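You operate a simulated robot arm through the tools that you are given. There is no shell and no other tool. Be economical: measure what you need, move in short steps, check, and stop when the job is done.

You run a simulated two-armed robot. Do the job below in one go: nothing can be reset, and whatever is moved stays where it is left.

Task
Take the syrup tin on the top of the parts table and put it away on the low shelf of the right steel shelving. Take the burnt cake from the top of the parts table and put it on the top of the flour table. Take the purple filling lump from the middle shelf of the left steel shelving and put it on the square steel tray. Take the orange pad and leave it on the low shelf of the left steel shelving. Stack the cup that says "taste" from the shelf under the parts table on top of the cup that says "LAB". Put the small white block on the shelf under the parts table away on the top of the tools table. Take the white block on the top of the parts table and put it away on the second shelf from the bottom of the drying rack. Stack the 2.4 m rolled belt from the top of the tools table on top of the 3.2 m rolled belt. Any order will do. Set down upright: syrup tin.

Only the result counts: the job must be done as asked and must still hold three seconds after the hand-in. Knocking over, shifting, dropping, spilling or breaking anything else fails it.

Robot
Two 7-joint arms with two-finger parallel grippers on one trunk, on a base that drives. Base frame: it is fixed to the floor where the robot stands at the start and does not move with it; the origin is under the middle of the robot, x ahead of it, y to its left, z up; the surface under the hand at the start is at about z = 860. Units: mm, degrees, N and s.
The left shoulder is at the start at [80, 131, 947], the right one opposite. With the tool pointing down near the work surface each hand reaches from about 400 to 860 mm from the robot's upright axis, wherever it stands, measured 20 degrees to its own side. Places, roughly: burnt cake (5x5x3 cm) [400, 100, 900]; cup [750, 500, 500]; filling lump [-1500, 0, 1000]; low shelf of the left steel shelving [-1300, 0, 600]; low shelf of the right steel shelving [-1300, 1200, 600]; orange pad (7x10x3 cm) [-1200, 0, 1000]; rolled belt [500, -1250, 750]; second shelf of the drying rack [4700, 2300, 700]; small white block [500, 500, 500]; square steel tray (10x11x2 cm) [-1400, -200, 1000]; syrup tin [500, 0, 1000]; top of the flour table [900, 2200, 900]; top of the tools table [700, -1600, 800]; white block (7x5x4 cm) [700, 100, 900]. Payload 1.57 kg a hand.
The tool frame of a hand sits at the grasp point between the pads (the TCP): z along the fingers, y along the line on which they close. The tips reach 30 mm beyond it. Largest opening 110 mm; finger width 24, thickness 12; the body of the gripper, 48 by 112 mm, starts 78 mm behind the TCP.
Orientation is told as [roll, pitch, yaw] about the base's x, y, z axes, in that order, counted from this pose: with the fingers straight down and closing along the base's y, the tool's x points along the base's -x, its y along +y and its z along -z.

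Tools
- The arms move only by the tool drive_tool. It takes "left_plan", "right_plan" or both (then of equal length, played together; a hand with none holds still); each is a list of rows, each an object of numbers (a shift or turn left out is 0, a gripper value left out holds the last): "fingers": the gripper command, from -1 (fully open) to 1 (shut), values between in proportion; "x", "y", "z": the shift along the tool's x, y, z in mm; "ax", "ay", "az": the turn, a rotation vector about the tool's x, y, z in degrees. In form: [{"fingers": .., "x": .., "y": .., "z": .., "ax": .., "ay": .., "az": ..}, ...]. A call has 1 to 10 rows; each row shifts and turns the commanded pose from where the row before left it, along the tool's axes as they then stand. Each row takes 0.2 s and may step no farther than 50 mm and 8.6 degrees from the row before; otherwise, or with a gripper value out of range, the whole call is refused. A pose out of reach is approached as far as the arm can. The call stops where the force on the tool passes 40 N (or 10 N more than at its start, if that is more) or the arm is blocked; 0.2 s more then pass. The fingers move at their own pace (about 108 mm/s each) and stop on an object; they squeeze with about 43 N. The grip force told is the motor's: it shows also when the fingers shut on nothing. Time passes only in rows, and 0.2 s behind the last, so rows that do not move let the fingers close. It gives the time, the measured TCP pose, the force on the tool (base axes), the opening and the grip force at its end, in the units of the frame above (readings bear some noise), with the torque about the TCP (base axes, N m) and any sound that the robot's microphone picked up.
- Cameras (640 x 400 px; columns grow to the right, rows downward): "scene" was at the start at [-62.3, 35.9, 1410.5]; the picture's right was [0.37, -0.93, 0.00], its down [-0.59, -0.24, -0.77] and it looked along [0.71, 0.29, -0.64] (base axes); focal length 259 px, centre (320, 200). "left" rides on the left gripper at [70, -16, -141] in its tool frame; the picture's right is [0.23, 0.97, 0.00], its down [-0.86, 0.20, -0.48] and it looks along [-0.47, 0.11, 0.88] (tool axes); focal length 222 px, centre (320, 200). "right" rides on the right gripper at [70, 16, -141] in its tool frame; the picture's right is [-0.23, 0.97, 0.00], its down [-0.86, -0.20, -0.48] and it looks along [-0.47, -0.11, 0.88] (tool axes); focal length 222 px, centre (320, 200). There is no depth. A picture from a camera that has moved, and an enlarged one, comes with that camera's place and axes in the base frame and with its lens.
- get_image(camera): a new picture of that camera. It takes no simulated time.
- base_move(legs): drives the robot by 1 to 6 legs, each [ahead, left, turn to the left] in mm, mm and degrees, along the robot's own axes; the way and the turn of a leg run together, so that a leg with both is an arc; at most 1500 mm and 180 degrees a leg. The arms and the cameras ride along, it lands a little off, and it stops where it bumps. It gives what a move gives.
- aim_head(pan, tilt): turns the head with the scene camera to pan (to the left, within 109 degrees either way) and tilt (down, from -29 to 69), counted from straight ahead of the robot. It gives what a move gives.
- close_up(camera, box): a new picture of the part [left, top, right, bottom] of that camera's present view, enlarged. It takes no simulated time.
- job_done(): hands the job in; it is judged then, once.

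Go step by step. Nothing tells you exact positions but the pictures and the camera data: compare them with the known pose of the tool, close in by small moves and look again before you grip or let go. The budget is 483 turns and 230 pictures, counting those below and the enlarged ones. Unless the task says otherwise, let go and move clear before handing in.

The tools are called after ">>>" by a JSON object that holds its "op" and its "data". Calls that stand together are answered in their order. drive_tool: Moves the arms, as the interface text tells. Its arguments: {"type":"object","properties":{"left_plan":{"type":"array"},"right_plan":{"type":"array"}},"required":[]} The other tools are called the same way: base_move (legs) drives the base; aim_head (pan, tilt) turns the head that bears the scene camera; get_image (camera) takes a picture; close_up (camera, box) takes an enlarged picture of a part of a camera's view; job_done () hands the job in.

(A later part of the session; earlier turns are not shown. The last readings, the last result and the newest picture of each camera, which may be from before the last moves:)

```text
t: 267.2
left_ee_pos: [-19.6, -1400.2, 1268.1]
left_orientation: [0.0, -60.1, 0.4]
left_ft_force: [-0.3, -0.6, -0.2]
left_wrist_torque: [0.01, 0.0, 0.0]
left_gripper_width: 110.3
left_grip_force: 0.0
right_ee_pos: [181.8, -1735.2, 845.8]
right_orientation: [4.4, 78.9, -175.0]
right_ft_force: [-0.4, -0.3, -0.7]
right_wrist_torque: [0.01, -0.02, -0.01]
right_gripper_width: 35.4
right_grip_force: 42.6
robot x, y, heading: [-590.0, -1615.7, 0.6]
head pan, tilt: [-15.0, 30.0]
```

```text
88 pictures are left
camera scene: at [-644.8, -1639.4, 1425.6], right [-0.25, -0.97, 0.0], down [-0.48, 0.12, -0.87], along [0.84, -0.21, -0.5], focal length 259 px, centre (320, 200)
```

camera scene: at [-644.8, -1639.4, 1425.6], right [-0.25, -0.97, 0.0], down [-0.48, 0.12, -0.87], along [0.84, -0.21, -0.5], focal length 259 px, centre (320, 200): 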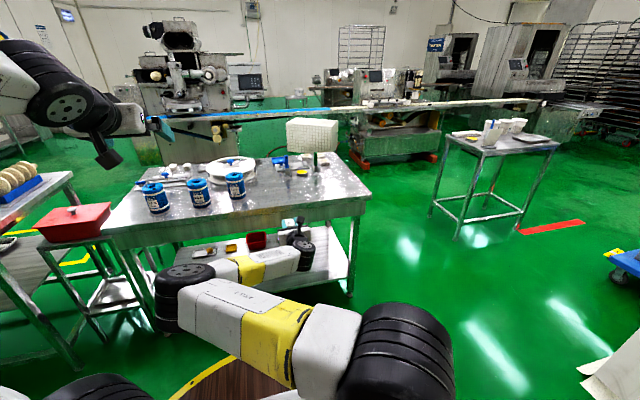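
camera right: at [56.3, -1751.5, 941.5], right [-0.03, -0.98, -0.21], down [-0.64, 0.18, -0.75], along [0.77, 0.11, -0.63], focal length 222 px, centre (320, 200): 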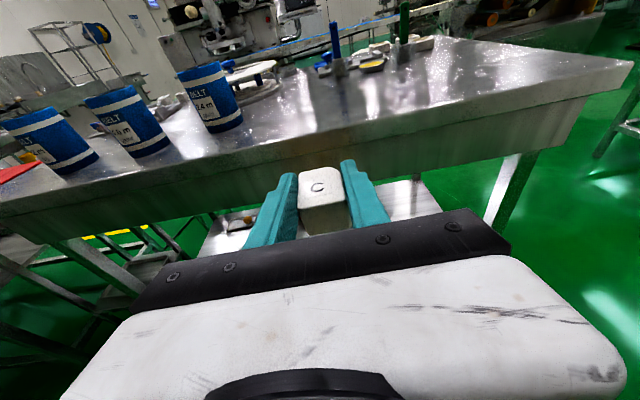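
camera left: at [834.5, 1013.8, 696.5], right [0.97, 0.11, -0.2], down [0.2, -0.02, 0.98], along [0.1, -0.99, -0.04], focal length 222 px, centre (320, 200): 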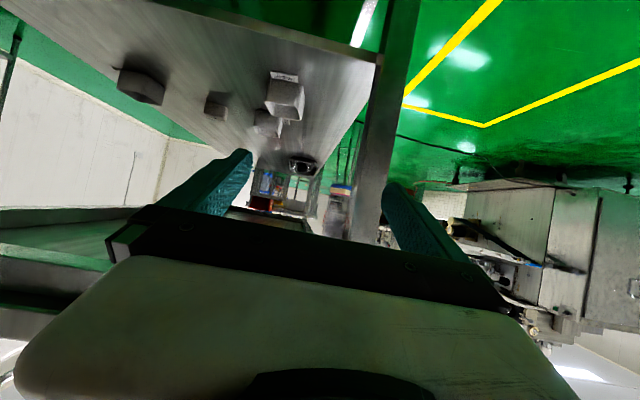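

The spot ahead (x≈430, y≈-1735) is free. I drive forward 245 mm, then lower.

>>> {"op": "base_move", "data": {"legs": [[255, 0, 0]]}}

>>> {"op": "get_image", "data": {"camera": "right"}}

>>> {"op": "drive_tool", "data": {"right_plan": [{"x": -8, "z": 1}]}}

```text
t: 269.1
left_ee_pos: [237.4, -1398.6, 1267.9]
left_orientation: [0.2, -60.2, 0.2]
left_ft_force: [-0.4, 0.0, 0.0]
left_wrist_torque: [-0.02, -0.01, 0.04]
left_gripper_width: 109.8
left_grip_force: 0.0
right_ee_pos: [437.0, -1735.3, 845.5]
right_orientation: [4.4, 79.0, -175.2]
right_ft_force: [-0.3, 0.7, -0.5]
right_wrist_torque: [0.03, 0.05, 0.0]
right_gripper_width: 35.3
right_grip_force: 43.0
robot x, y, heading: [-333.1, -1617.7, 0.5]
head pan, tilt: [-15.0, 30.0]
```

```text
87 pictures are left
camera right: at [311.8, -1750.5, 941.5], right [-0.03, -0.98, -0.21], down [-0.63, 0.18, -0.75], along [0.77, 0.11, -0.63], focal length 222 px, centre (320, 200)
```

right: 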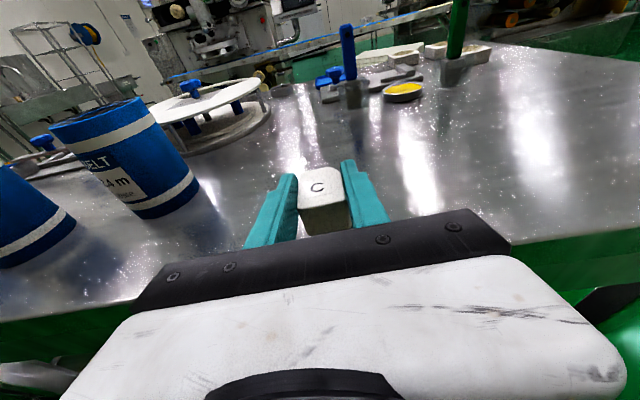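

```text
t: 269.5
left_ee_pos: [237.1, -1398.8, 1268.4]
left_orientation: [0.0, -60.1, 0.3]
left_ft_force: [-0.3, -0.8, 0.3]
left_wrist_torque: [0.0, 0.0, 0.01]
left_gripper_width: 109.9
left_grip_force: 0.0
right_ee_pos: [436.8, -1734.3, 835.7]
right_orientation: [4.4, 79.0, -175.2]
right_ft_force: [-0.7, -0.3, -0.2]
right_wrist_torque: [0.02, 0.02, -0.01]
right_gripper_width: 35.1
right_grip_force: 42.4
robot x, y, heading: [-335.2, -1616.9, 0.5]
head pan, tilt: [-15.0, 30.0]
```

>>> {"op": "drive_tool", "data": {"right_plan": [{"x": -4}, {"x": -4}]}}

>>> {"op": "drive_tool", "data": {"right_plan": [{"x": -2}, {"x": -2}]}}

>>> {"op": "drive_tool", "data": {"right_plan": [{"x": -2}, {"x": -2}]}}

>>> {"op": "drive_tool", "data": {"right_plan": [{"x": -2}, {"x": -2}]}}

```text
t: 270.1
left_ee_pos: [237.0, -1398.8, 1268.9]
left_orientation: [0.0, -60.1, 0.2]
left_ft_force: [1.1, 0.9, 0.6]
left_wrist_torque: [0.02, 0.01, -0.02]
left_gripper_width: 110.0
left_grip_force: 0.1
right_ee_pos: [436.7, -1734.8, 833.5]
right_orientation: [4.4, 79.3, -175.1]
right_ft_force: [0.1, -3.9, 14.9]
right_wrist_torque: [0.11, 0.15, 0.01]
right_gripper_width: 35.1
right_grip_force: 41.8
robot x, y, heading: [-335.4, -1614.7, 0.6]
head pan, tilt: [-15.0, 30.0]
```

```text
t: 270.7
left_ee_pos: [235.6, -1398.3, 1268.9]
left_orientation: [0.0, -60.2, 0.2]
left_ft_force: [-0.3, 0.2, 0.2]
left_wrist_torque: [0.03, -0.03, 0.01]
left_gripper_width: 110.0
left_grip_force: 0.1
right_ee_pos: [436.1, -1734.7, 830.4]
right_orientation: [5.0, 79.6, -174.8]
right_ft_force: [0.8, -8.9, 36.9]
right_wrist_torque: [0.05, 0.01, -0.04]
right_gripper_width: 35.4
right_grip_force: 42.8
robot x, y, heading: [-333.2, -1616.9, 0.5]
head pan, tilt: [-15.0, 30.0]
```

```text
t: 271.3
left_ee_pos: [236.3, -1397.8, 1269.1]
left_orientation: [0.0, -60.2, 0.1]
left_ft_force: [0.1, -0.6, -0.1]
left_wrist_torque: [0.03, 0.0, 0.0]
left_gripper_width: 110.0
left_grip_force: 0.2
right_ee_pos: [435.2, -1734.1, 825.5]
right_orientation: [5.4, 79.6, -174.3]
right_ft_force: [4.3, -5.6, 38.6]
right_wrist_torque: [0.26, -0.28, -0.02]
right_gripper_width: 35.3
right_grip_force: 42.5
robot x, y, heading: [-335.8, -1615.3, 0.4]
head pan, tilt: [-15.0, 30.0]
```

```text
t: 271.9
left_ee_pos: [236.0, -1398.0, 1268.4]
left_orientation: [0.1, -60.1, 0.3]
left_ft_force: [0.2, 0.3, -0.3]
left_wrist_torque: [0.0, 0.02, -0.01]
left_gripper_width: 110.1
left_grip_force: 0.2
right_ee_pos: [434.1, -1735.5, 822.4]
right_orientation: [4.9, 79.5, -174.5]
right_ft_force: [8.7, -0.3, 38.0]
right_wrist_torque: [0.29, -0.12, -0.08]
right_gripper_width: 35.5
right_grip_force: 42.0
robot x, y, heading: [-335.9, -1618.7, 0.4]
head pan, tilt: [-15.0, 30.0]
```

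It touched down at TCP z≈833 (table ≈803); I pressed slightly further. I ease up and release.

>>> {"op": "drive_tool", "data": {"right_plan": [{"x": 3}, {"fingers": 0.1}, {"fingers": 0.0}, {"fingers": -0.2}]}}

>>> {"op": "get_image", "data": {"camera": "right"}}

```text
t: 272.9
left_ee_pos: [236.0, -1398.1, 1267.5]
left_orientation: [-0.1, -60.2, 0.4]
left_ft_force: [-0.4, 0.3, 1.2]
left_wrist_torque: [-0.02, -0.02, -0.02]
left_gripper_width: 109.9
left_grip_force: 0.1
right_ee_pos: [433.7, -1732.9, 818.9]
right_orientation: [4.2, 78.7, -175.0]
right_ft_force: [0.2, -0.1, 1.3]
right_wrist_torque: [0.0, 0.01, 0.0]
right_gripper_width: 66.0
right_grip_force: 0.0
robot x, y, heading: [-336.2, -1615.5, 0.5]
head pan, tilt: [-15.0, 30.0]
```

```text
86 pictures are left
camera right: at [308.0, -1749.0, 915.7], right [-0.03, -0.98, -0.21], down [-0.64, 0.18, -0.75], along [0.77, 0.11, -0.63], focal length 222 px, centre (320, 200)
```

right: 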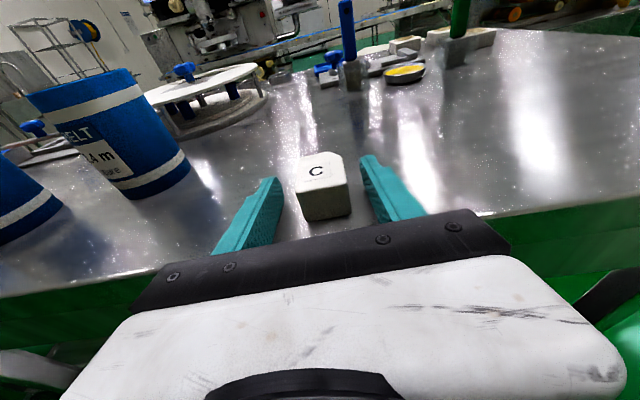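

Block C sits on the tools table. I back out, then pull the right hand in so the left arm can handle the belts.

>>> {"op": "base_move", "data": {"legs": [[-120, 0, -0.5]]}}

>>> {"op": "drive_tool", "data": {"right_plan": [{"z": -45}, {"z": -45}, {"z": -45}, {"z": -45}, {"z": -45}]}}

>>> {"op": "get_image", "data": {"camera": "right"}}

>>> {"op": "get_image", "data": {"camera": "scene"}}

```text
t: 274.1
left_ee_pos: [119.0, -1404.1, 1267.4]
left_orientation: [0.1, -60.0, -0.2]
left_ft_force: [-0.2, 0.4, 0.4]
left_wrist_torque: [0.02, -0.02, -0.02]
left_gripper_width: 109.9
left_grip_force: 0.0
right_ee_pos: [313.6, -1742.0, 819.4]
right_orientation: [4.4, 79.0, -175.7]
right_ft_force: [-0.2, 0.2, -0.1]
right_wrist_torque: [0.05, 0.0, 0.01]
right_gripper_width: 66.1
right_grip_force: 0.1
robot x, y, heading: [-453.0, -1615.9, 0.1]
head pan, tilt: [-15.0, 30.0]
```

```text
t: 275.3
left_ee_pos: [118.6, -1404.0, 1267.9]
left_orientation: [0.0, -60.1, -0.3]
left_ft_force: [0.5, 0.1, -0.8]
left_wrist_torque: [0.02, -0.03, -0.01]
left_gripper_width: 109.8
left_grip_force: 0.1
right_ee_pos: [91.9, -1741.9, 866.2]
right_orientation: [4.3, 79.0, -175.7]
right_ft_force: [0.8, 0.0, -1.1]
right_wrist_torque: [0.0, 0.0, 0.02]
right_gripper_width: 66.0
right_grip_force: 0.1
robot x, y, heading: [-456.0, -1618.6, -0.1]
head pan, tilt: [-15.0, 30.0]
```

```text
85 pictures are left
camera right: at [-33.6, -1756.7, 962.2], right [-0.04, -0.98, -0.21], down [-0.63, 0.19, -0.75], along [0.77, 0.1, -0.63], focal length 222 px, centre (320, 200)
```

right: 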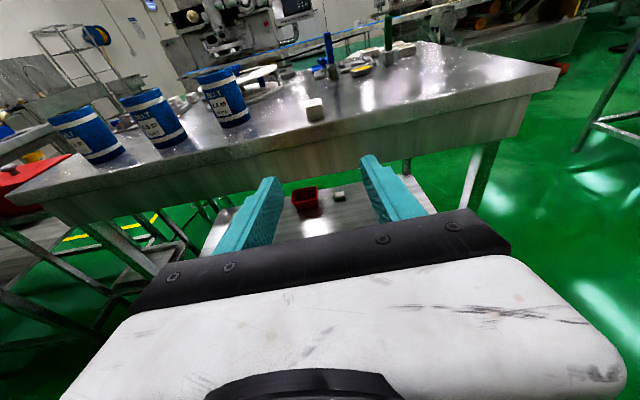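

```text
84 pictures are left
camera scene: at [-508.8, -1636.7, 1425.6], right [-0.26, -0.97, 0.0], down [-0.48, 0.13, -0.87], along [0.84, -0.22, -0.5], focal length 259 px, centre (320, 200)
```

scene: 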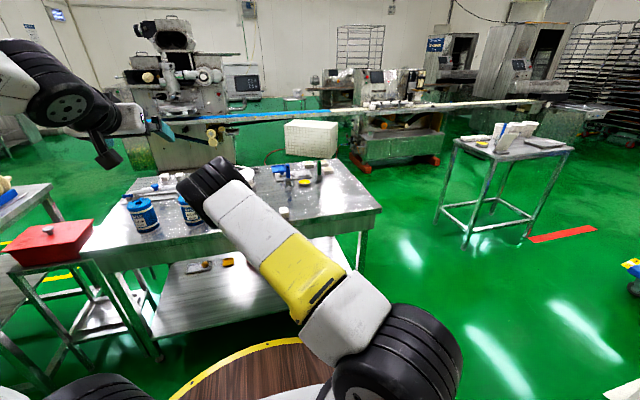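

>>> {"op": "drive_tool", "data": {"right_plan": [{"x": 40, "z": -8}, {"x": 40, "z": -8}, {"x": 40, "z": -8}]}}

>>> {"op": "close_up", "data": {"camera": "right", "box": [30, 50, 350, 250]}}

```text
t: 276.1
left_ee_pos: [118.9, -1403.6, 1268.2]
left_orientation: [0.0, -60.1, -0.3]
left_ft_force: [-0.3, -0.5, -0.3]
left_wrist_torque: [0.02, -0.03, 0.01]
left_gripper_width: 110.0
left_grip_force: 0.0
right_ee_pos: [120.2, -1737.5, 920.5]
right_orientation: [4.3, 79.1, -175.8]
right_ft_force: [0.7, -0.3, -0.9]
right_wrist_torque: [-0.04, -0.01, -0.01]
right_gripper_width: 65.9
right_grip_force: 0.0
right hand out of reach, approached as far as the arm can: row 1, 2, 3
robot x, y, heading: [-451.2, -1618.5, 0.3]
head pan, tilt: [-15.0, 30.0]
```

```text
2.00 times, centred on (190, 150) of right
camera zoom: at [-5.7, -1751.9, 1016.4], right [-0.04, -0.98, -0.21], down [-0.63, 0.19, -0.75], along [0.77, 0.1, -0.63], focal length 444 px, centre (580, 300)
```

zoom: 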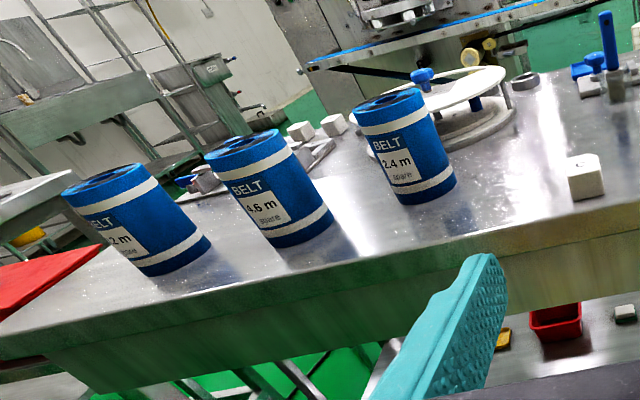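

I use the left arm for the belts. I bring it toward the 2.4 m belt (≈(540,-1530)).

>>> {"op": "drive_tool", "data": {"left_plan": [{"y": -30, "z": 20, "x": 34}, {"y": -30, "z": 20, "x": 34}, {"y": -30, "z": 20, "x": 34}, {"y": -30, "z": 20, "x": 34}, {"z": 22, "x": 38}, {"z": 22, "x": 38}]}}

>>> {"op": "base_move", "data": {"legs": [[200, 0, 0]]}}

>>> {"op": "get_image", "data": {"camera": "left"}}

>>> {"op": "aim_head", "data": {"pan": 0, "tilt": 40}}

>>> {"op": "get_image", "data": {"camera": "scene"}}

```text
t: 277.2
left_ee_pos: [185.6, -1507.9, 1234.4]
left_orientation: [-16.2, -73.3, 17.6]
left_ft_force: [0.0, 0.1, 0.1]
left_wrist_torque: [0.0, 0.02, -0.02]
left_gripper_width: 110.1
left_grip_force: 0.0
right_ee_pos: [109.2, -1806.9, 895.8]
right_orientation: [10.3, 76.0, -177.8]
right_ft_force: [-0.4, 0.0, 0.4]
right_wrist_torque: [0.0, 0.0, -0.04]
right_gripper_width: 66.1
right_grip_force: 0.0
robot x, y, heading: [-454.7, -1617.1, 0.2]
head pan, tilt: [-15.0, 30.0]
stopped in row 5 (left hand): the arm was blocked; the commanded pose is now the measured one
```

```text
t: 278.8
left_ee_pos: [384.5, -1508.7, 1233.3]
left_orientation: [-16.0, -73.3, 17.5]
left_ft_force: [0.3, 0.7, 0.5]
left_wrist_torque: [0.0, 0.02, -0.02]
left_gripper_width: 110.3
left_grip_force: 0.0
right_ee_pos: [308.6, -1808.8, 896.9]
right_orientation: [10.1, 76.0, -178.0]
right_ft_force: [0.3, 0.9, 0.2]
right_wrist_torque: [0.0, -0.02, 0.0]
right_gripper_width: 66.1
right_grip_force: 0.0
robot x, y, heading: [-258.2, -1615.4, 0.2]
head pan, tilt: [-15.0, 30.0]
```

```text
82 pictures are left
camera left: at [230.2, -1533.3, 1207.7], right [-0.1, 0.95, -0.29], down [-0.23, 0.27, 0.94], along [0.97, 0.16, 0.2], focal length 222 px, centre (320, 200)
```

left: 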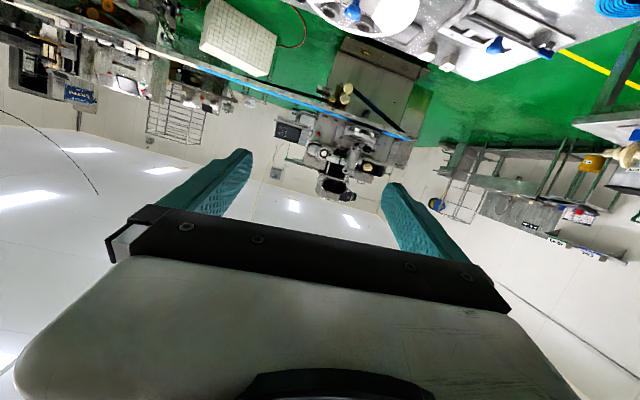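

```text
t: 279.5
left_ee_pos: [384.0, -1509.2, 1233.7]
left_orientation: [-16.0, -73.4, 17.5]
left_ft_force: [0.7, 0.7, -0.1]
left_wrist_torque: [0.0, 0.0, -0.01]
left_gripper_width: 110.0
left_grip_force: 0.1
right_ee_pos: [307.6, -1808.8, 895.9]
right_orientation: [10.3, 76.0, -178.0]
right_ft_force: [0.4, -1.2, 0.1]
right_wrist_torque: [-0.01, 0.0, 0.0]
right_gripper_width: 66.1
right_grip_force: 0.0
robot x, y, heading: [-254.8, -1617.0, -0.2]
head pan, tilt: [0.0, 40.0]
```

```text
81 pictures are left
camera scene: at [-313.2, -1613.3, 1410.3], right [0.0, -1.0, 0.0], down [-0.64, 0.0, -0.77], along [0.77, 0.0, -0.64], focal length 259 px, centre (320, 200)
```

scene: 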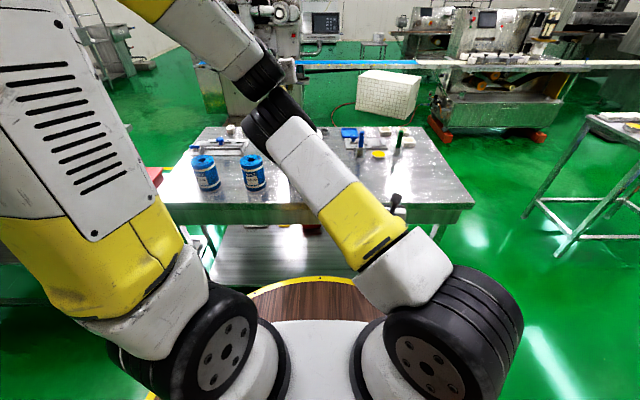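

The left wrist bumped into the right elbow, which sticks up across the body. I separate them: left hand to the left, right hand out to the right and down.

>>> {"op": "drive_tool", "data": {"left_plan": [{"y": 40}, {"y": 40}, {"y": 40}, {"y": 40}]}}

>>> {"op": "base_move", "data": {"legs": [[-300, 0, 0]]}}

>>> {"op": "get_image", "data": {"camera": "scene"}}

```text
t: 280.5
left_ee_pos: [380.0, -1352.0, 1222.9]
left_orientation: [-16.0, -73.4, 17.4]
left_ft_force: [0.1, -0.1, 0.5]
left_wrist_torque: [-0.02, 0.0, 0.0]
left_gripper_width: 110.0
left_grip_force: 0.1
right_ee_pos: [307.4, -1810.6, 896.1]
right_orientation: [10.2, 76.0, -178.1]
right_ft_force: [-0.6, 0.1, 0.8]
right_wrist_torque: [-0.02, -0.01, 0.02]
right_gripper_width: 66.0
right_grip_force: 0.1
robot x, y, heading: [-258.3, -1622.2, 0.1]
head pan, tilt: [0.0, 40.0]
```

```text
t: 282.6
left_ee_pos: [83.5, -1357.2, 1221.6]
left_orientation: [-15.9, -73.2, 16.8]
left_ft_force: [-0.2, 0.5, -0.4]
left_wrist_torque: [0.01, 0.02, -0.02]
left_gripper_width: 109.9
left_grip_force: 0.0
right_ee_pos: [6.2, -1815.1, 895.6]
right_orientation: [10.2, 76.0, -178.6]
right_ft_force: [-0.3, -0.3, 0.5]
right_wrist_torque: [-0.01, 0.01, 0.0]
right_gripper_width: 66.0
right_grip_force: 0.1
robot x, y, heading: [-558.0, -1614.8, -0.7]
head pan, tilt: [0.0, 40.0]
```

```text
80 pictures are left
camera scene: at [-612.5, -1610.7, 1410.3], right [-0.01, -1.0, 0.0], down [-0.64, 0.01, -0.77], along [0.77, -0.01, -0.64], focal length 259 px, centre (320, 200)
```

scene: 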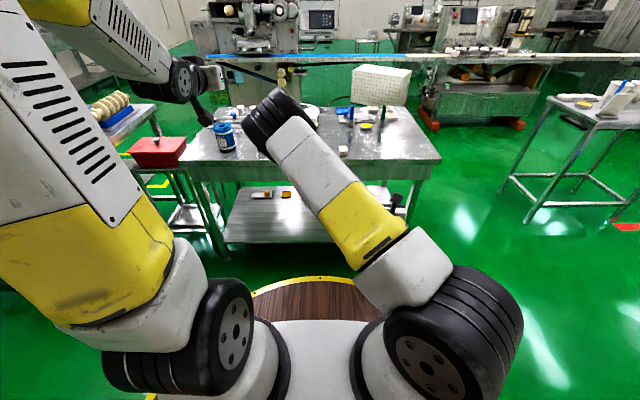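

I turn the right hand back to its original roll so its elbow returns to the right side.

>>> {"op": "drive_tool", "data": {"right_plan": [{"az": 8.6}, {"az": 8.6}, {"az": 8.6}, {"az": 8.6}, {"az": 8.6}, {"az": 8.6}, {"az": 8.6}, {"az": 8.6}, {"az": 8.6}, {"az": 8.6}]}}

>>> {"op": "drive_tool", "data": {"right_plan": [{"az": 8.6}, {"az": 8.6}, {"az": 8.6}, {"az": 8.6}, {"az": 8.6}, {"az": 8.6}, {"az": 8.6}, {"az": 8.6}, {"az": 8.6}, {"az": 8.6}]}}

>>> {"op": "get_image", "data": {"camera": "scene"}}

```text
t: 284.8
left_ee_pos: [84.1, -1357.4, 1222.5]
left_orientation: [-15.9, -73.2, 16.6]
left_ft_force: [-0.7, -0.1, 0.9]
left_wrist_torque: [0.01, 0.0, -0.03]
left_gripper_width: 109.7
left_grip_force: 0.0
right_ee_pos: [7.5, -1813.1, 894.3]
right_orientation: [-76.2, 6.2, 82.3]
right_ft_force: [0.4, -0.3, 0.1]
right_wrist_torque: [-0.01, 0.0, -0.03]
right_gripper_width: 66.1
right_grip_force: 0.2
robot x, y, heading: [-554.9, -1612.5, -0.7]
head pan, tilt: [0.0, 40.0]
```

```text
t: 287.0
left_ee_pos: [83.9, -1355.9, 1222.7]
left_orientation: [-16.0, -73.3, 16.7]
left_ft_force: [-0.1, -0.1, -0.2]
left_wrist_torque: [0.0, -0.01, -0.01]
left_gripper_width: 110.0
left_grip_force: 0.1
right_ee_pos: [2.6, -1777.0, 892.3]
right_orientation: [-37.0, -72.6, 28.5]
right_ft_force: [-0.1, -0.5, 1.0]
right_wrist_torque: [0.01, 0.0, 0.0]
right_gripper_width: 65.9
right_grip_force: 0.0
right hand out of reach, approached as far as the arm can: row 7, 8, 9, 10
robot x, y, heading: [-557.9, -1616.9, -0.7]
head pan, tilt: [0.0, 40.0]
```

```text
79 pictures are left
camera scene: at [-612.5, -1610.5, 1410.3], right [-0.01, -1.0, 0.0], down [-0.64, 0.01, -0.77], along [0.77, -0.01, -0.64], focal length 259 px, centre (320, 200)
```

scene: 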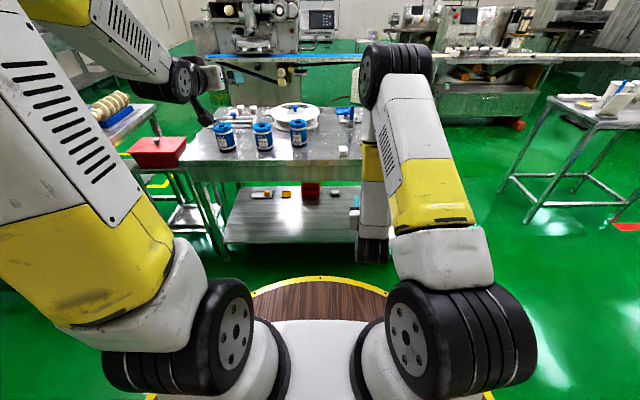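

>>> {"op": "drive_tool", "data": {"right_plan": [{"ay": 6}, {"ay": 6}, {"z": -20, "x": -35}, {"z": -20, "x": -35}, {"z": -20, "x": -35}, {"az": 4}]}}

>>> {"op": "drive_tool", "data": {"left_plan": [{"ay": 6.5}, {"ay": 6.5}]}}

```text
t: 288.4
left_ee_pos: [82.9, -1357.1, 1222.5]
left_orientation: [-16.0, -73.4, 16.7]
left_ft_force: [-0.3, 0.4, -1.0]
left_wrist_torque: [0.02, 0.0, 0.0]
left_gripper_width: 110.0
left_grip_force: 0.0
right_ee_pos: [17.7, -1749.4, 1006.9]
right_orientation: [-15.0, -63.4, 5.0]
right_ft_force: [0.0, 0.9, 0.0]
right_wrist_torque: [0.0, -0.01, -0.01]
right_gripper_width: 65.6
right_grip_force: 0.0
right hand out of reach, approached as far as the arm can: row 1, 3, 4
robot x, y, heading: [-555.4, -1613.6, -0.8]
head pan, tilt: [0.0, 40.0]
```

```text
t: 289.0
left_ee_pos: [84.5, -1359.1, 1223.0]
left_orientation: [-10.5, -62.5, 10.3]
left_ft_force: [0.3, 0.5, 0.0]
left_wrist_torque: [0.02, 0.04, -0.03]
left_gripper_width: 109.9
left_grip_force: 0.2
right_ee_pos: [16.9, -1749.6, 1005.9]
right_orientation: [-15.1, -63.4, 5.0]
right_ft_force: [0.5, -0.6, -0.9]
right_wrist_torque: [-0.02, 0.02, -0.01]
right_gripper_width: 65.9
right_grip_force: 0.0
robot x, y, heading: [-554.8, -1616.3, -0.6]
head pan, tilt: [0.0, 40.0]
```

>>> {"op": "drive_tool", "data": {"left_plan": [{"az": 5.4}], "right_plan": [{"az": 7.0}]}}

>>> {"op": "drive_tool", "data": {"left_plan": [{"z": 20, "x": 34}, {"z": 20, "x": 34}, {"z": 20, "x": 34}, {"z": 20, "x": 34}]}}

>>> {"op": "get_image", "data": {"camera": "scene"}}

>>> {"op": "get_image", "data": {"camera": "left"}}

```text
t: 289.4
left_ee_pos: [83.9, -1356.9, 1221.4]
left_orientation: [0.6, -61.0, -1.6]
left_ft_force: [-0.3, -0.1, 0.3]
left_wrist_torque: [-0.02, 0.04, 0.01]
left_gripper_width: 109.9
left_grip_force: 0.1
right_ee_pos: [16.4, -1749.0, 1006.1]
right_orientation: [-0.8, -64.4, -10.9]
right_ft_force: [-0.5, 0.8, 0.0]
right_wrist_torque: [0.03, -0.02, 0.0]
right_gripper_width: 65.9
right_grip_force: 0.1
robot x, y, heading: [-555.1, -1617.1, -0.6]
head pan, tilt: [0.0, 40.0]
```

```text
t: 290.4
left_ee_pos: [88.0, -1358.2, 1064.8]
left_orientation: [0.5, -61.1, -1.6]
left_ft_force: [-0.5, 0.6, 0.0]
left_wrist_torque: [0.02, 0.0, 0.0]
left_gripper_width: 109.8
left_grip_force: 0.1
right_ee_pos: [17.0, -1748.6, 1007.0]
right_orientation: [-0.7, -64.4, -10.8]
right_ft_force: [-0.8, 0.1, 1.0]
right_wrist_torque: [0.01, 0.01, -0.01]
right_gripper_width: 66.1
right_grip_force: 0.0
robot x, y, heading: [-555.7, -1615.0, -1.1]
head pan, tilt: [0.0, 40.0]
```

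```text
78 pictures are left
camera scene: at [-612.9, -1610.8, 1410.2], right [-0.01, -1.0, 0.0], down [-0.64, 0.01, -0.77], along [0.77, -0.01, -0.64], focal length 259 px, centre (320, 200)
```

scene: 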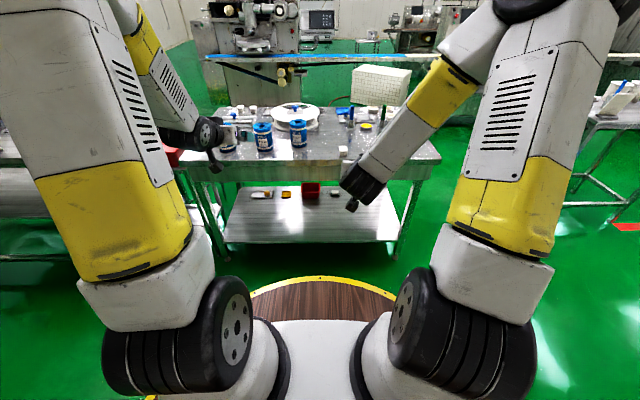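

```text
77 pictures are left
camera left: at [-68.9, -1371.0, 1073.8], right [-0.09, 0.98, -0.19], down [0.0, 0.2, 0.98], along [1.0, 0.09, -0.02], focal length 222 px, centre (320, 200)
```

left: 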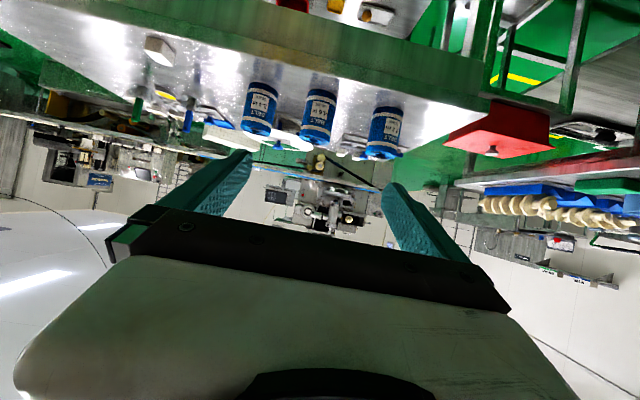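

Both arms are sorted again. I line the left hand up with the 2.4 m belt.

>>> {"op": "base_move", "data": {"legs": [[0, -186, 1.1], [270, 0, 0]]}}

>>> {"op": "get_image", "data": {"camera": "left"}}

```text
t: 293.4
left_ee_pos: [352.6, -1528.0, 1066.3]
left_orientation: [0.4, -60.9, -0.5]
left_ft_force: [-1.0, -0.1, 0.1]
left_wrist_torque: [-0.01, -0.01, 0.01]
left_gripper_width: 109.9
left_grip_force: 0.0
right_ee_pos: [289.2, -1919.2, 1006.5]
right_orientation: [-0.9, -64.4, -9.6]
right_ft_force: [-0.5, -1.1, 0.6]
right_wrist_torque: [0.01, 0.0, 0.03]
right_gripper_width: 66.2
right_grip_force: 0.1
robot x, y, heading: [-284.9, -1798.1, 0.3]
head pan, tilt: [0.0, 40.0]
```

```text
76 pictures are left
camera left: at [195.2, -1542.6, 1074.1], right [-0.11, 0.97, -0.2], down [0.0, 0.2, 0.98], along [0.99, 0.11, -0.02], focal length 222 px, centre (320, 200)
```

left: 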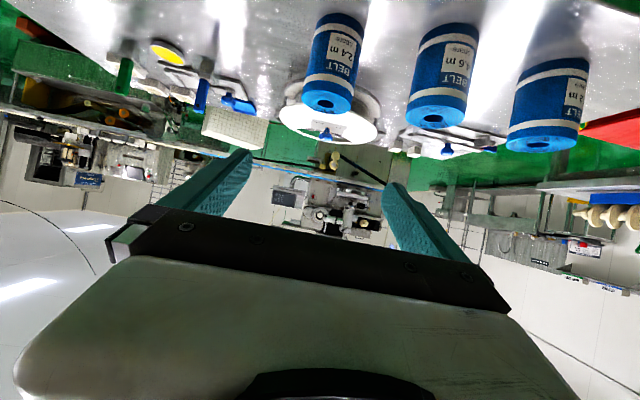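

>>> {"op": "close_up", "data": {"camera": "left", "box": [270, 0, 430, 130]}}

```text
3.08 times, centred on (350, 65) of left
camera zoom: at [195.2, -1542.6, 1074.1], right [-0.11, 0.97, -0.2], down [0.0, 0.2, 0.98], along [0.99, 0.11, -0.02], focal length 684 px, centre (228, 615)
```

zoom: 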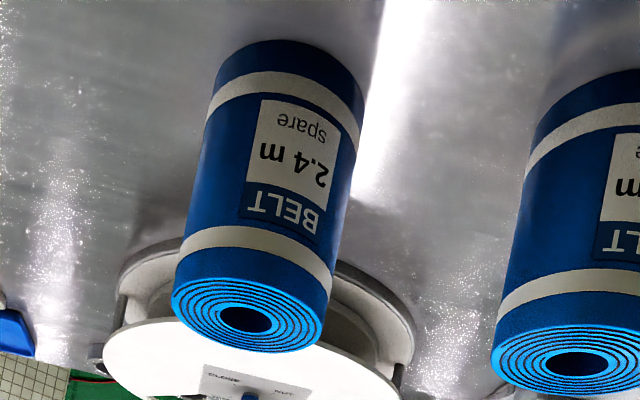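

The 2.4 m belt: centre ≈ (537, -1526), Ø≈73, top ≈918. I move onto it along the finger axis.

>>> {"op": "drive_tool", "data": {"left_plan": [{"z": 25, "x": 28}, {"z": 25, "x": 28}, {"z": 25, "x": 29}, {"z": 40}, {"z": 40}]}}

>>> {"op": "get_image", "data": {"camera": "left"}}

```text
t: 294.6
left_ee_pos: [446.9, -1522.7, 918.4]
left_orientation: [0.4, -61.1, -0.3]
left_ft_force: [0.1, 0.5, 0.5]
left_wrist_torque: [-0.01, 0.0, 0.02]
left_gripper_width: 110.1
left_grip_force: 0.2
right_ee_pos: [288.5, -1918.3, 1006.9]
right_orientation: [-0.8, -64.4, -9.5]
right_ft_force: [0.0, -0.2, 0.8]
right_wrist_torque: [0.02, 0.0, -0.01]
right_gripper_width: 65.8
right_grip_force: 0.1
robot x, y, heading: [-287.2, -1795.9, 0.6]
head pan, tilt: [0.0, 40.0]
```

```text
74 pictures are left
camera left: at [289.9, -1539.6, 926.8], right [-0.11, 0.97, -0.2], down [0.0, 0.2, 0.98], along [0.99, 0.11, -0.02], focal length 222 px, centre (320, 200)
```

left: 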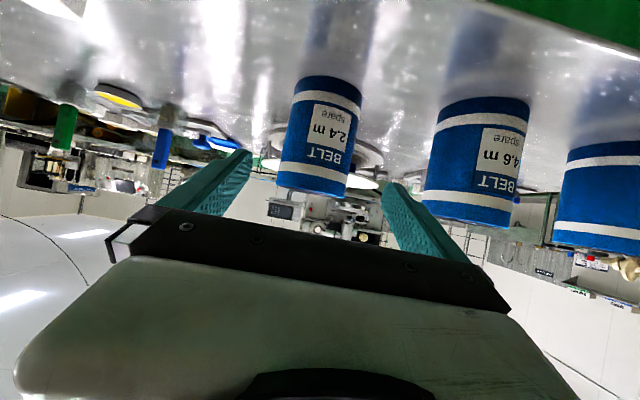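

>>> {"op": "drive_tool", "data": {"left_plan": [{"z": 40, "y": -2}, {"z": 40, "y": -2}, {"z": 20, "x": 1}]}}

>>> {"op": "get_image", "data": {"camera": "left"}}

```text
t: 295.4
left_ee_pos: [534.8, -1527.5, 867.5]
left_orientation: [0.4, -61.0, -0.4]
left_ft_force: [0.4, 0.4, 0.5]
left_wrist_torque: [0.0, -0.01, 0.04]
left_gripper_width: 110.0
left_grip_force: 0.0
right_ee_pos: [287.6, -1919.0, 1005.9]
right_orientation: [-0.7, -64.4, -9.6]
right_ft_force: [0.0, 0.1, 0.1]
right_wrist_torque: [0.01, -0.03, -0.01]
right_gripper_width: 65.9
right_grip_force: 0.1
robot x, y, heading: [-285.9, -1795.6, 0.6]
head pan, tilt: [0.0, 40.0]
```

```text
73 pictures are left
camera left: at [378.3, -1543.7, 876.6], right [-0.11, 0.97, -0.2], down [0.0, 0.2, 0.98], along [0.99, 0.11, -0.02], focal length 222 px, centre (320, 200)
```

left: 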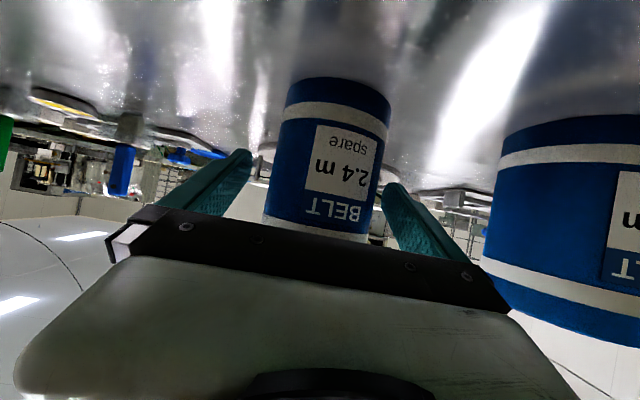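

>>> {"op": "drive_tool", "data": {"left_plan": [{"y": 1}, {"fingers": 1}, {"fingers": 1}, {"fingers": 1}]}}

>>> {"op": "drive_tool", "data": {"left_plan": [{"z": -5, "x": -9}, {"z": -20, "x": -35}, {"z": -20, "x": -35}, {"z": -20, "x": -35}, {"z": -7, "x": -12}]}}

>>> {"op": "get_image", "data": {"camera": "left"}}

```text
t: 296.4
left_ee_pos: [534.5, -1528.2, 868.9]
left_orientation: [0.4, -61.0, -0.4]
left_ft_force: [-0.7, 1.5, 1.0]
left_wrist_torque: [-0.04, -0.02, 0.03]
left_gripper_width: 78.0
left_grip_force: 43.0
right_ee_pos: [289.1, -1919.7, 1006.6]
right_orientation: [-0.8, -64.3, -9.7]
right_ft_force: [0.0, -1.0, 0.4]
right_wrist_torque: [0.03, 0.0, 0.02]
right_gripper_width: 65.9
right_grip_force: 0.1
robot x, y, heading: [-288.8, -1797.8, 0.8]
head pan, tilt: [0.0, 40.0]
```

```text
t: 297.6
left_ee_pos: [530.2, -1530.1, 1014.1]
left_orientation: [0.4, -60.9, -0.3]
left_ft_force: [0.7, 0.0, -3.6]
left_wrist_torque: [-0.02, 0.04, 0.04]
left_gripper_width: 78.0
left_grip_force: 43.3
right_ee_pos: [288.4, -1918.5, 1006.7]
right_orientation: [-0.8, -64.4, -9.6]
right_ft_force: [0.6, -0.1, -0.1]
right_wrist_torque: [0.01, 0.0, 0.02]
right_gripper_width: 65.9
right_grip_force: 0.0
robot x, y, heading: [-291.9, -1796.5, 0.5]
head pan, tilt: [0.0, 40.0]
```

```text
72 pictures are left
camera left: at [373.6, -1545.4, 1021.8], right [-0.11, 0.97, -0.2], down [0.0, 0.2, 0.98], along [0.99, 0.11, -0.02], focal length 222 px, centre (320, 200)
```

left: 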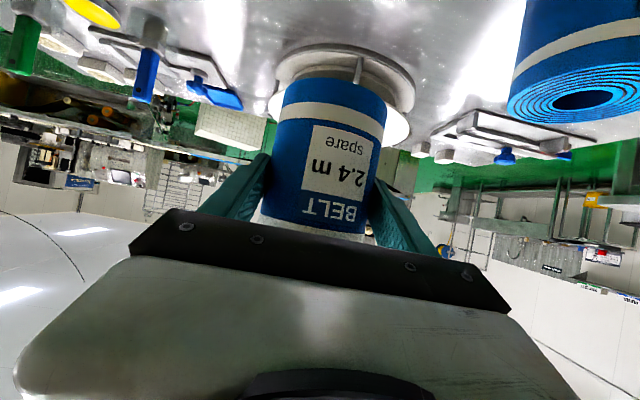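

The 2.4 m belt (Ø78) is lifted clear. I move left halfway so the hand camera can see the 3.2 m belt's top ring.

>>> {"op": "base_move", "data": {"legs": [[0, 180, 0]]}}

>>> {"op": "get_image", "data": {"camera": "left"}}

>>> {"op": "close_up", "data": {"camera": "left", "box": [460, 0, 640, 140]}}

```text
t: 299.1
left_ee_pos: [529.9, -1347.6, 1014.3]
left_orientation: [0.4, -61.0, -0.5]
left_ft_force: [0.1, 0.4, -4.2]
left_wrist_torque: [0.03, 0.07, 0.03]
left_gripper_width: 78.0
left_grip_force: 43.1
right_ee_pos: [287.4, -1735.6, 1006.3]
right_orientation: [-0.9, -64.5, -9.7]
right_ft_force: [0.7, 0.2, -0.5]
right_wrist_torque: [0.03, 0.02, 0.01]
right_gripper_width: 66.0
right_grip_force: 0.0
robot x, y, heading: [-289.4, -1615.4, 0.4]
head pan, tilt: [0.0, 40.0]
```

```text
71 pictures are left
camera left: at [372.4, -1362.4, 1021.7], right [-0.11, 0.97, -0.2], down [0.0, 0.2, 0.98], along [0.99, 0.11, -0.02], focal length 222 px, centre (320, 200)
```

left: 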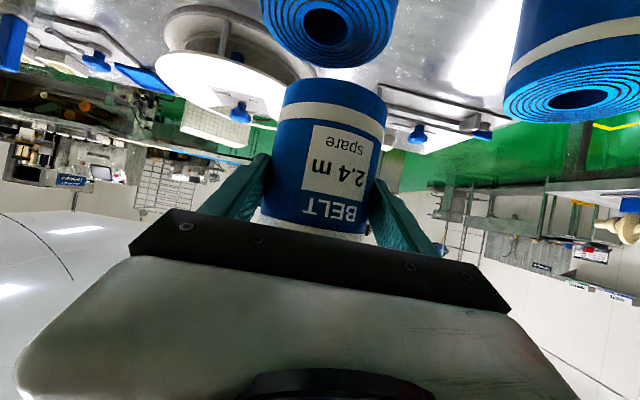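

```text
2.86 times, centred on (550, 70) of left
camera zoom: at [372.4, -1362.4, 1021.7], right [-0.11, 0.97, -0.2], down [0.0, 0.2, 0.98], along [0.99, 0.11, -0.02], focal length 635 px, centre (-337, 571)
```

zoom: 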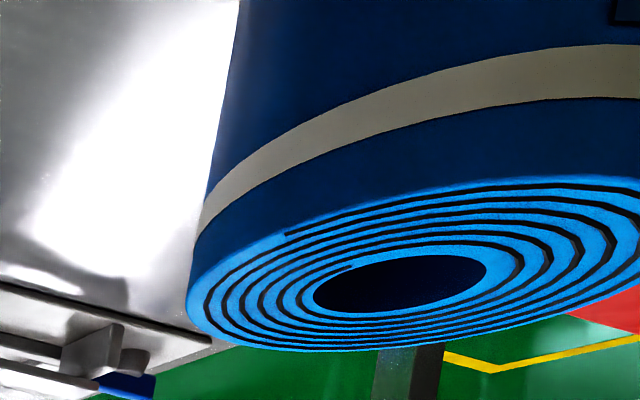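

>>> {"op": "close_up", "data": {"camera": "left", "box": [240, 60, 420, 250]}}

```text
2.11 times, centred on (330, 155) of left
camera zoom: at [372.4, -1362.4, 1021.7], right [-0.11, 0.97, -0.2], down [0.0, 0.2, 0.98], along [0.99, 0.11, -0.02], focal length 468 px, centre (299, 295)
```

zoom: 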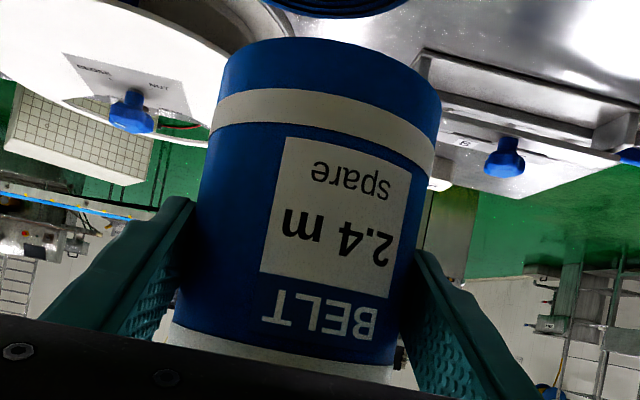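

The 3.2 m belt's axis is at ≈ (508, -1183), top z≈912. I move the held belt over it.

>>> {"op": "base_move", "data": {"legs": [[0, 164, 0]]}}

```text
t: 300.5
left_ee_pos: [527.7, -1185.7, 1014.3]
left_orientation: [0.4, -61.0, -0.5]
left_ft_force: [0.2, -0.2, -3.7]
left_wrist_torque: [0.01, 0.07, 0.01]
left_gripper_width: 78.0
left_grip_force: 43.6
right_ee_pos: [287.6, -1574.0, 1006.8]
right_orientation: [-0.9, -64.4, -9.5]
right_ft_force: [-0.5, -0.8, 0.0]
right_wrist_torque: [-0.01, 0.0, 0.04]
right_gripper_width: 66.0
right_grip_force: 0.1
robot x, y, heading: [-292.3, -1452.0, 0.4]
head pan, tilt: [0.0, 40.0]
```

>>> {"op": "drive_tool", "data": {"left_plan": [{"z": -22.5, "x": 12.5, "y": 2}, {"z": 12, "x": 22}]}}

>>> {"op": "get_image", "data": {"camera": "left"}}

>>> {"op": "get_image", "data": {"camera": "scene"}}

```text
t: 301.1
left_ee_pos: [502.2, -1182.5, 987.8]
left_orientation: [0.4, -61.0, -0.4]
left_ft_force: [0.2, -0.1, -4.4]
left_wrist_torque: [0.03, 0.06, -0.02]
left_gripper_width: 78.2
left_grip_force: 42.9
right_ee_pos: [285.4, -1573.8, 1007.0]
right_orientation: [-0.8, -64.4, -9.5]
right_ft_force: [-0.5, -0.1, -0.4]
right_wrist_torque: [0.04, -0.01, -0.02]
right_gripper_width: 66.1
right_grip_force: 0.1
robot x, y, heading: [-288.1, -1452.4, 0.3]
head pan, tilt: [0.0, 40.0]
```

```text
68 pictures are left
camera left: at [344.9, -1198.3, 995.9], right [-0.11, 0.97, -0.2], down [0.0, 0.2, 0.98], along [0.99, 0.11, -0.02], focal length 222 px, centre (320, 200)
```

left: 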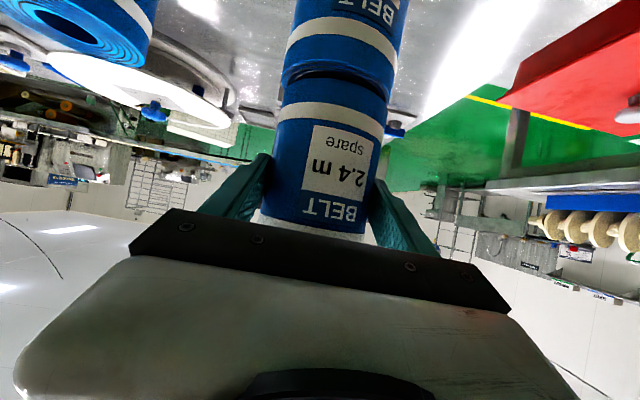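

```text
67 pictures are left
camera scene: at [-346.2, -1448.9, 1410.3], right [0.01, -1.0, 0.0], down [-0.64, -0.01, -0.77], along [0.77, 0.01, -0.64], focal length 259 px, centre (320, 200)
```

scene: 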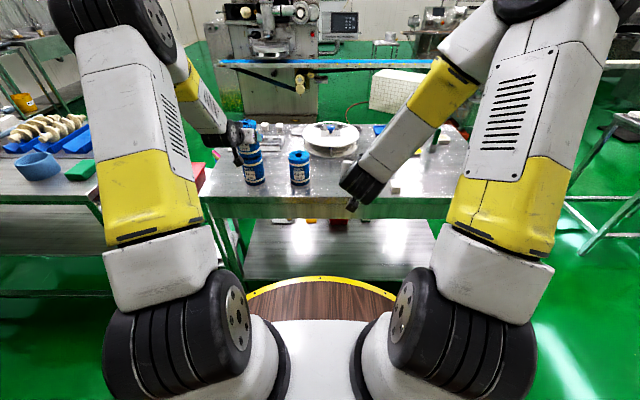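

Let me zoom both views to check the alignment.

>>> {"op": "close_up", "data": {"camera": "left", "box": [240, 0, 440, 190]}}

>>> {"op": "close_up", "data": {"camera": "scene", "box": [200, 100, 330, 200]}}

```text
2.11 times, centred on (340, 95) of left
camera zoom: at [344.9, -1198.3, 995.9], right [-0.11, 0.97, -0.2], down [0.0, 0.2, 0.98], along [0.99, 0.11, -0.02], focal length 468 px, centre (278, 421)
```

zoom: 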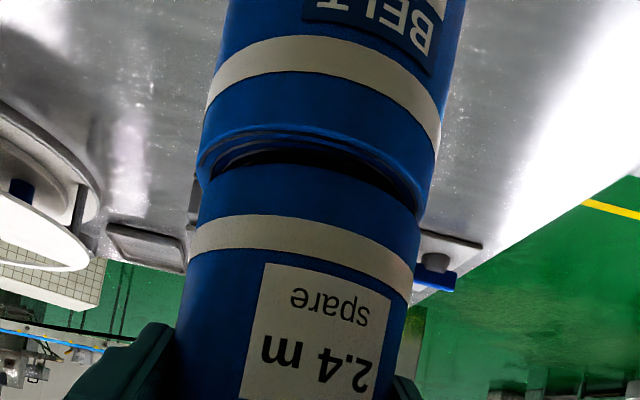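

```text
4.00 times, centred on (265, 150) of scene
camera zoom: at [-346.2, -1448.9, 1410.3], right [0.01, -1.0, 0.0], down [-0.64, -0.01, -0.77], along [0.77, 0.01, -0.64], focal length 1035 px, centre (540, 400)
```

zoom: 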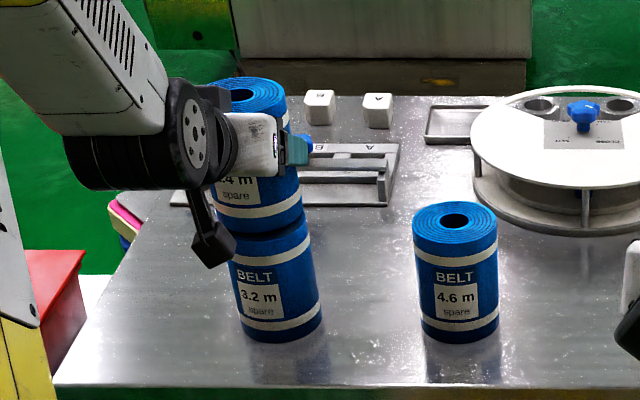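

Alignment is very good (both near edges at x≈471). I lower gently to contact.

>>> {"op": "drive_tool", "data": {"left_plan": [{"z": 1.5, "x": 2.6}, {"z": 1.5, "x": 2.6}]}}

>>> {"op": "drive_tool", "data": {"left_plan": [{"z": 0.8, "x": 1.4}]}}

```text
t: 301.7
left_ee_pos: [501.7, -1183.5, 983.2]
left_orientation: [0.5, -61.1, -0.5]
left_ft_force: [-0.4, 1.1, 1.0]
left_wrist_torque: [0.02, 0.24, -0.04]
left_gripper_width: 78.1
left_grip_force: 42.5
right_ee_pos: [286.7, -1575.0, 1005.7]
right_orientation: [-0.8, -64.4, -9.7]
right_ft_force: [0.1, 0.2, -0.6]
right_wrist_torque: [0.0, -0.01, -0.01]
right_gripper_width: 66.1
right_grip_force: 0.1
robot x, y, heading: [-291.7, -1455.3, 0.6]
head pan, tilt: [0.0, 40.0]
```

```text
t: 302.1
left_ee_pos: [503.3, -1182.7, 982.9]
left_orientation: [0.6, -61.3, -0.6]
left_ft_force: [-5.7, -0.2, 14.0]
left_wrist_torque: [-0.01, 0.84, 0.01]
left_gripper_width: 78.0
left_grip_force: 43.1
right_ee_pos: [285.2, -1575.9, 1005.8]
right_orientation: [-0.8, -64.3, -9.6]
right_ft_force: [0.1, -0.1, 0.2]
right_wrist_torque: [-0.01, 0.0, 0.0]
right_gripper_width: 65.9
right_grip_force: 0.0
robot x, y, heading: [-290.7, -1450.7, 0.5]
head pan, tilt: [0.0, 40.0]
```

>>> {"op": "drive_tool", "data": {"left_plan": [{"z": -0.3, "x": -0.6}, {"fingers": -0.55}, {"fingers": -0.6}, {"fingers": -1}, {"fingers": -1}]}}

>>> {"op": "get_image", "data": {"camera": "left"}}

```text
t: 303.3
left_ee_pos: [501.8, -1183.4, 982.1]
left_orientation: [0.3, -61.0, -0.5]
left_ft_force: [0.2, 0.1, -0.3]
left_wrist_torque: [-0.01, -0.03, 0.0]
left_gripper_width: 110.0
left_grip_force: 0.1
right_ee_pos: [286.1, -1574.7, 1006.7]
right_orientation: [-0.8, -64.4, -9.6]
right_ft_force: [0.5, 1.1, -0.4]
right_wrist_torque: [0.01, -0.02, -0.01]
right_gripper_width: 66.0
right_grip_force: 0.1
robot x, y, heading: [-290.9, -1453.7, 0.5]
head pan, tilt: [0.0, 40.0]
```

```text
64 pictures are left
camera left: at [345.0, -1199.6, 989.6], right [-0.11, 0.97, -0.2], down [0.0, 0.2, 0.98], along [0.99, 0.11, -0.02], focal length 222 px, centre (320, 200)
```

left: 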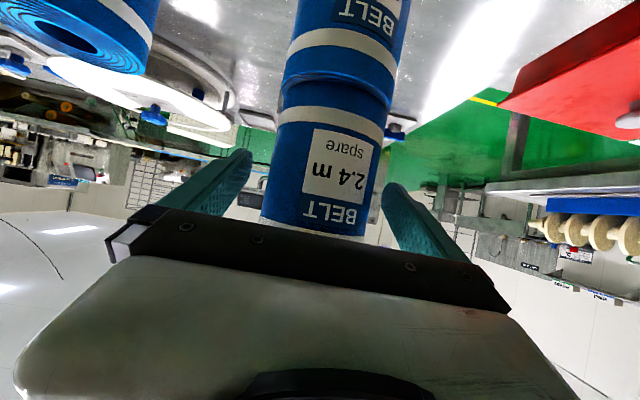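

Stacked. I retract along the finger axis and back away, then check.

>>> {"op": "drive_tool", "data": {"left_plan": [{"z": -25}, {"z": -40}, {"z": -40}, {"z": -40}]}}

>>> {"op": "base_move", "data": {"legs": [[-200, 0, 0]]}}

>>> {"op": "get_image", "data": {"camera": "left"}}

>>> {"op": "get_image", "data": {"camera": "scene"}}

```text
t: 304.3
left_ee_pos: [379.2, -1185.3, 1054.0]
left_orientation: [0.4, -60.9, -0.5]
left_ft_force: [0.2, 0.7, -0.6]
left_wrist_torque: [-0.01, -0.01, 0.0]
left_gripper_width: 110.0
left_grip_force: 0.1
right_ee_pos: [286.9, -1575.3, 1005.9]
right_orientation: [-0.8, -64.4, -9.6]
right_ft_force: [0.5, -0.2, 0.4]
right_wrist_torque: [0.01, -0.01, -0.02]
right_gripper_width: 66.2
right_grip_force: 0.1
robot x, y, heading: [-290.0, -1451.9, 0.4]
head pan, tilt: [0.0, 40.0]
```

```text
t: 305.9
left_ee_pos: [184.2, -1188.9, 1055.1]
left_orientation: [0.4, -61.0, -0.6]
left_ft_force: [0.2, 1.0, -0.3]
left_wrist_torque: [0.0, 0.0, 0.0]
left_gripper_width: 110.1
left_grip_force: 0.1
right_ee_pos: [91.2, -1578.0, 1007.5]
right_orientation: [-0.9, -64.4, -9.8]
right_ft_force: [0.2, 0.9, 1.3]
right_wrist_torque: [0.0, 0.02, 0.01]
right_gripper_width: 66.2
right_grip_force: 0.0
robot x, y, heading: [-482.0, -1454.5, 0.2]
head pan, tilt: [0.0, 40.0]
```

```text
63 pictures are left
camera left: at [27.4, -1204.3, 1062.6], right [-0.11, 0.98, -0.2], down [0.0, 0.2, 0.98], along [0.99, 0.1, -0.02], focal length 222 px, centre (320, 200)
```

left: 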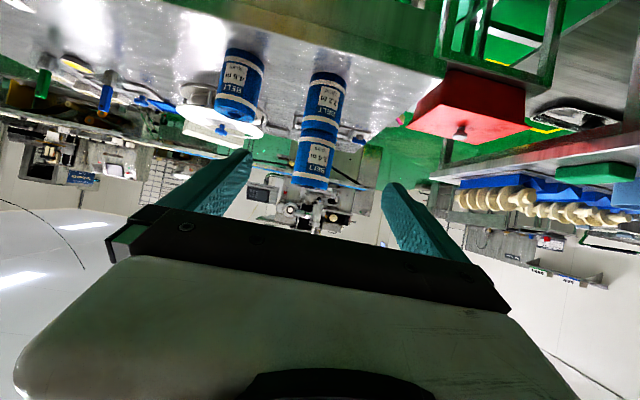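

```text
62 pictures are left
camera scene: at [-540.9, -1449.9, 1410.3], right [0.0, -1.0, 0.0], down [-0.64, 0.0, -0.77], along [0.77, 0.0, -0.64], focal length 259 px, centre (320, 200)
```

scene: 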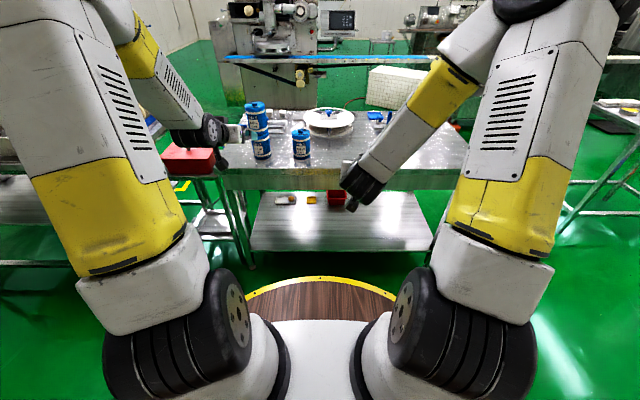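

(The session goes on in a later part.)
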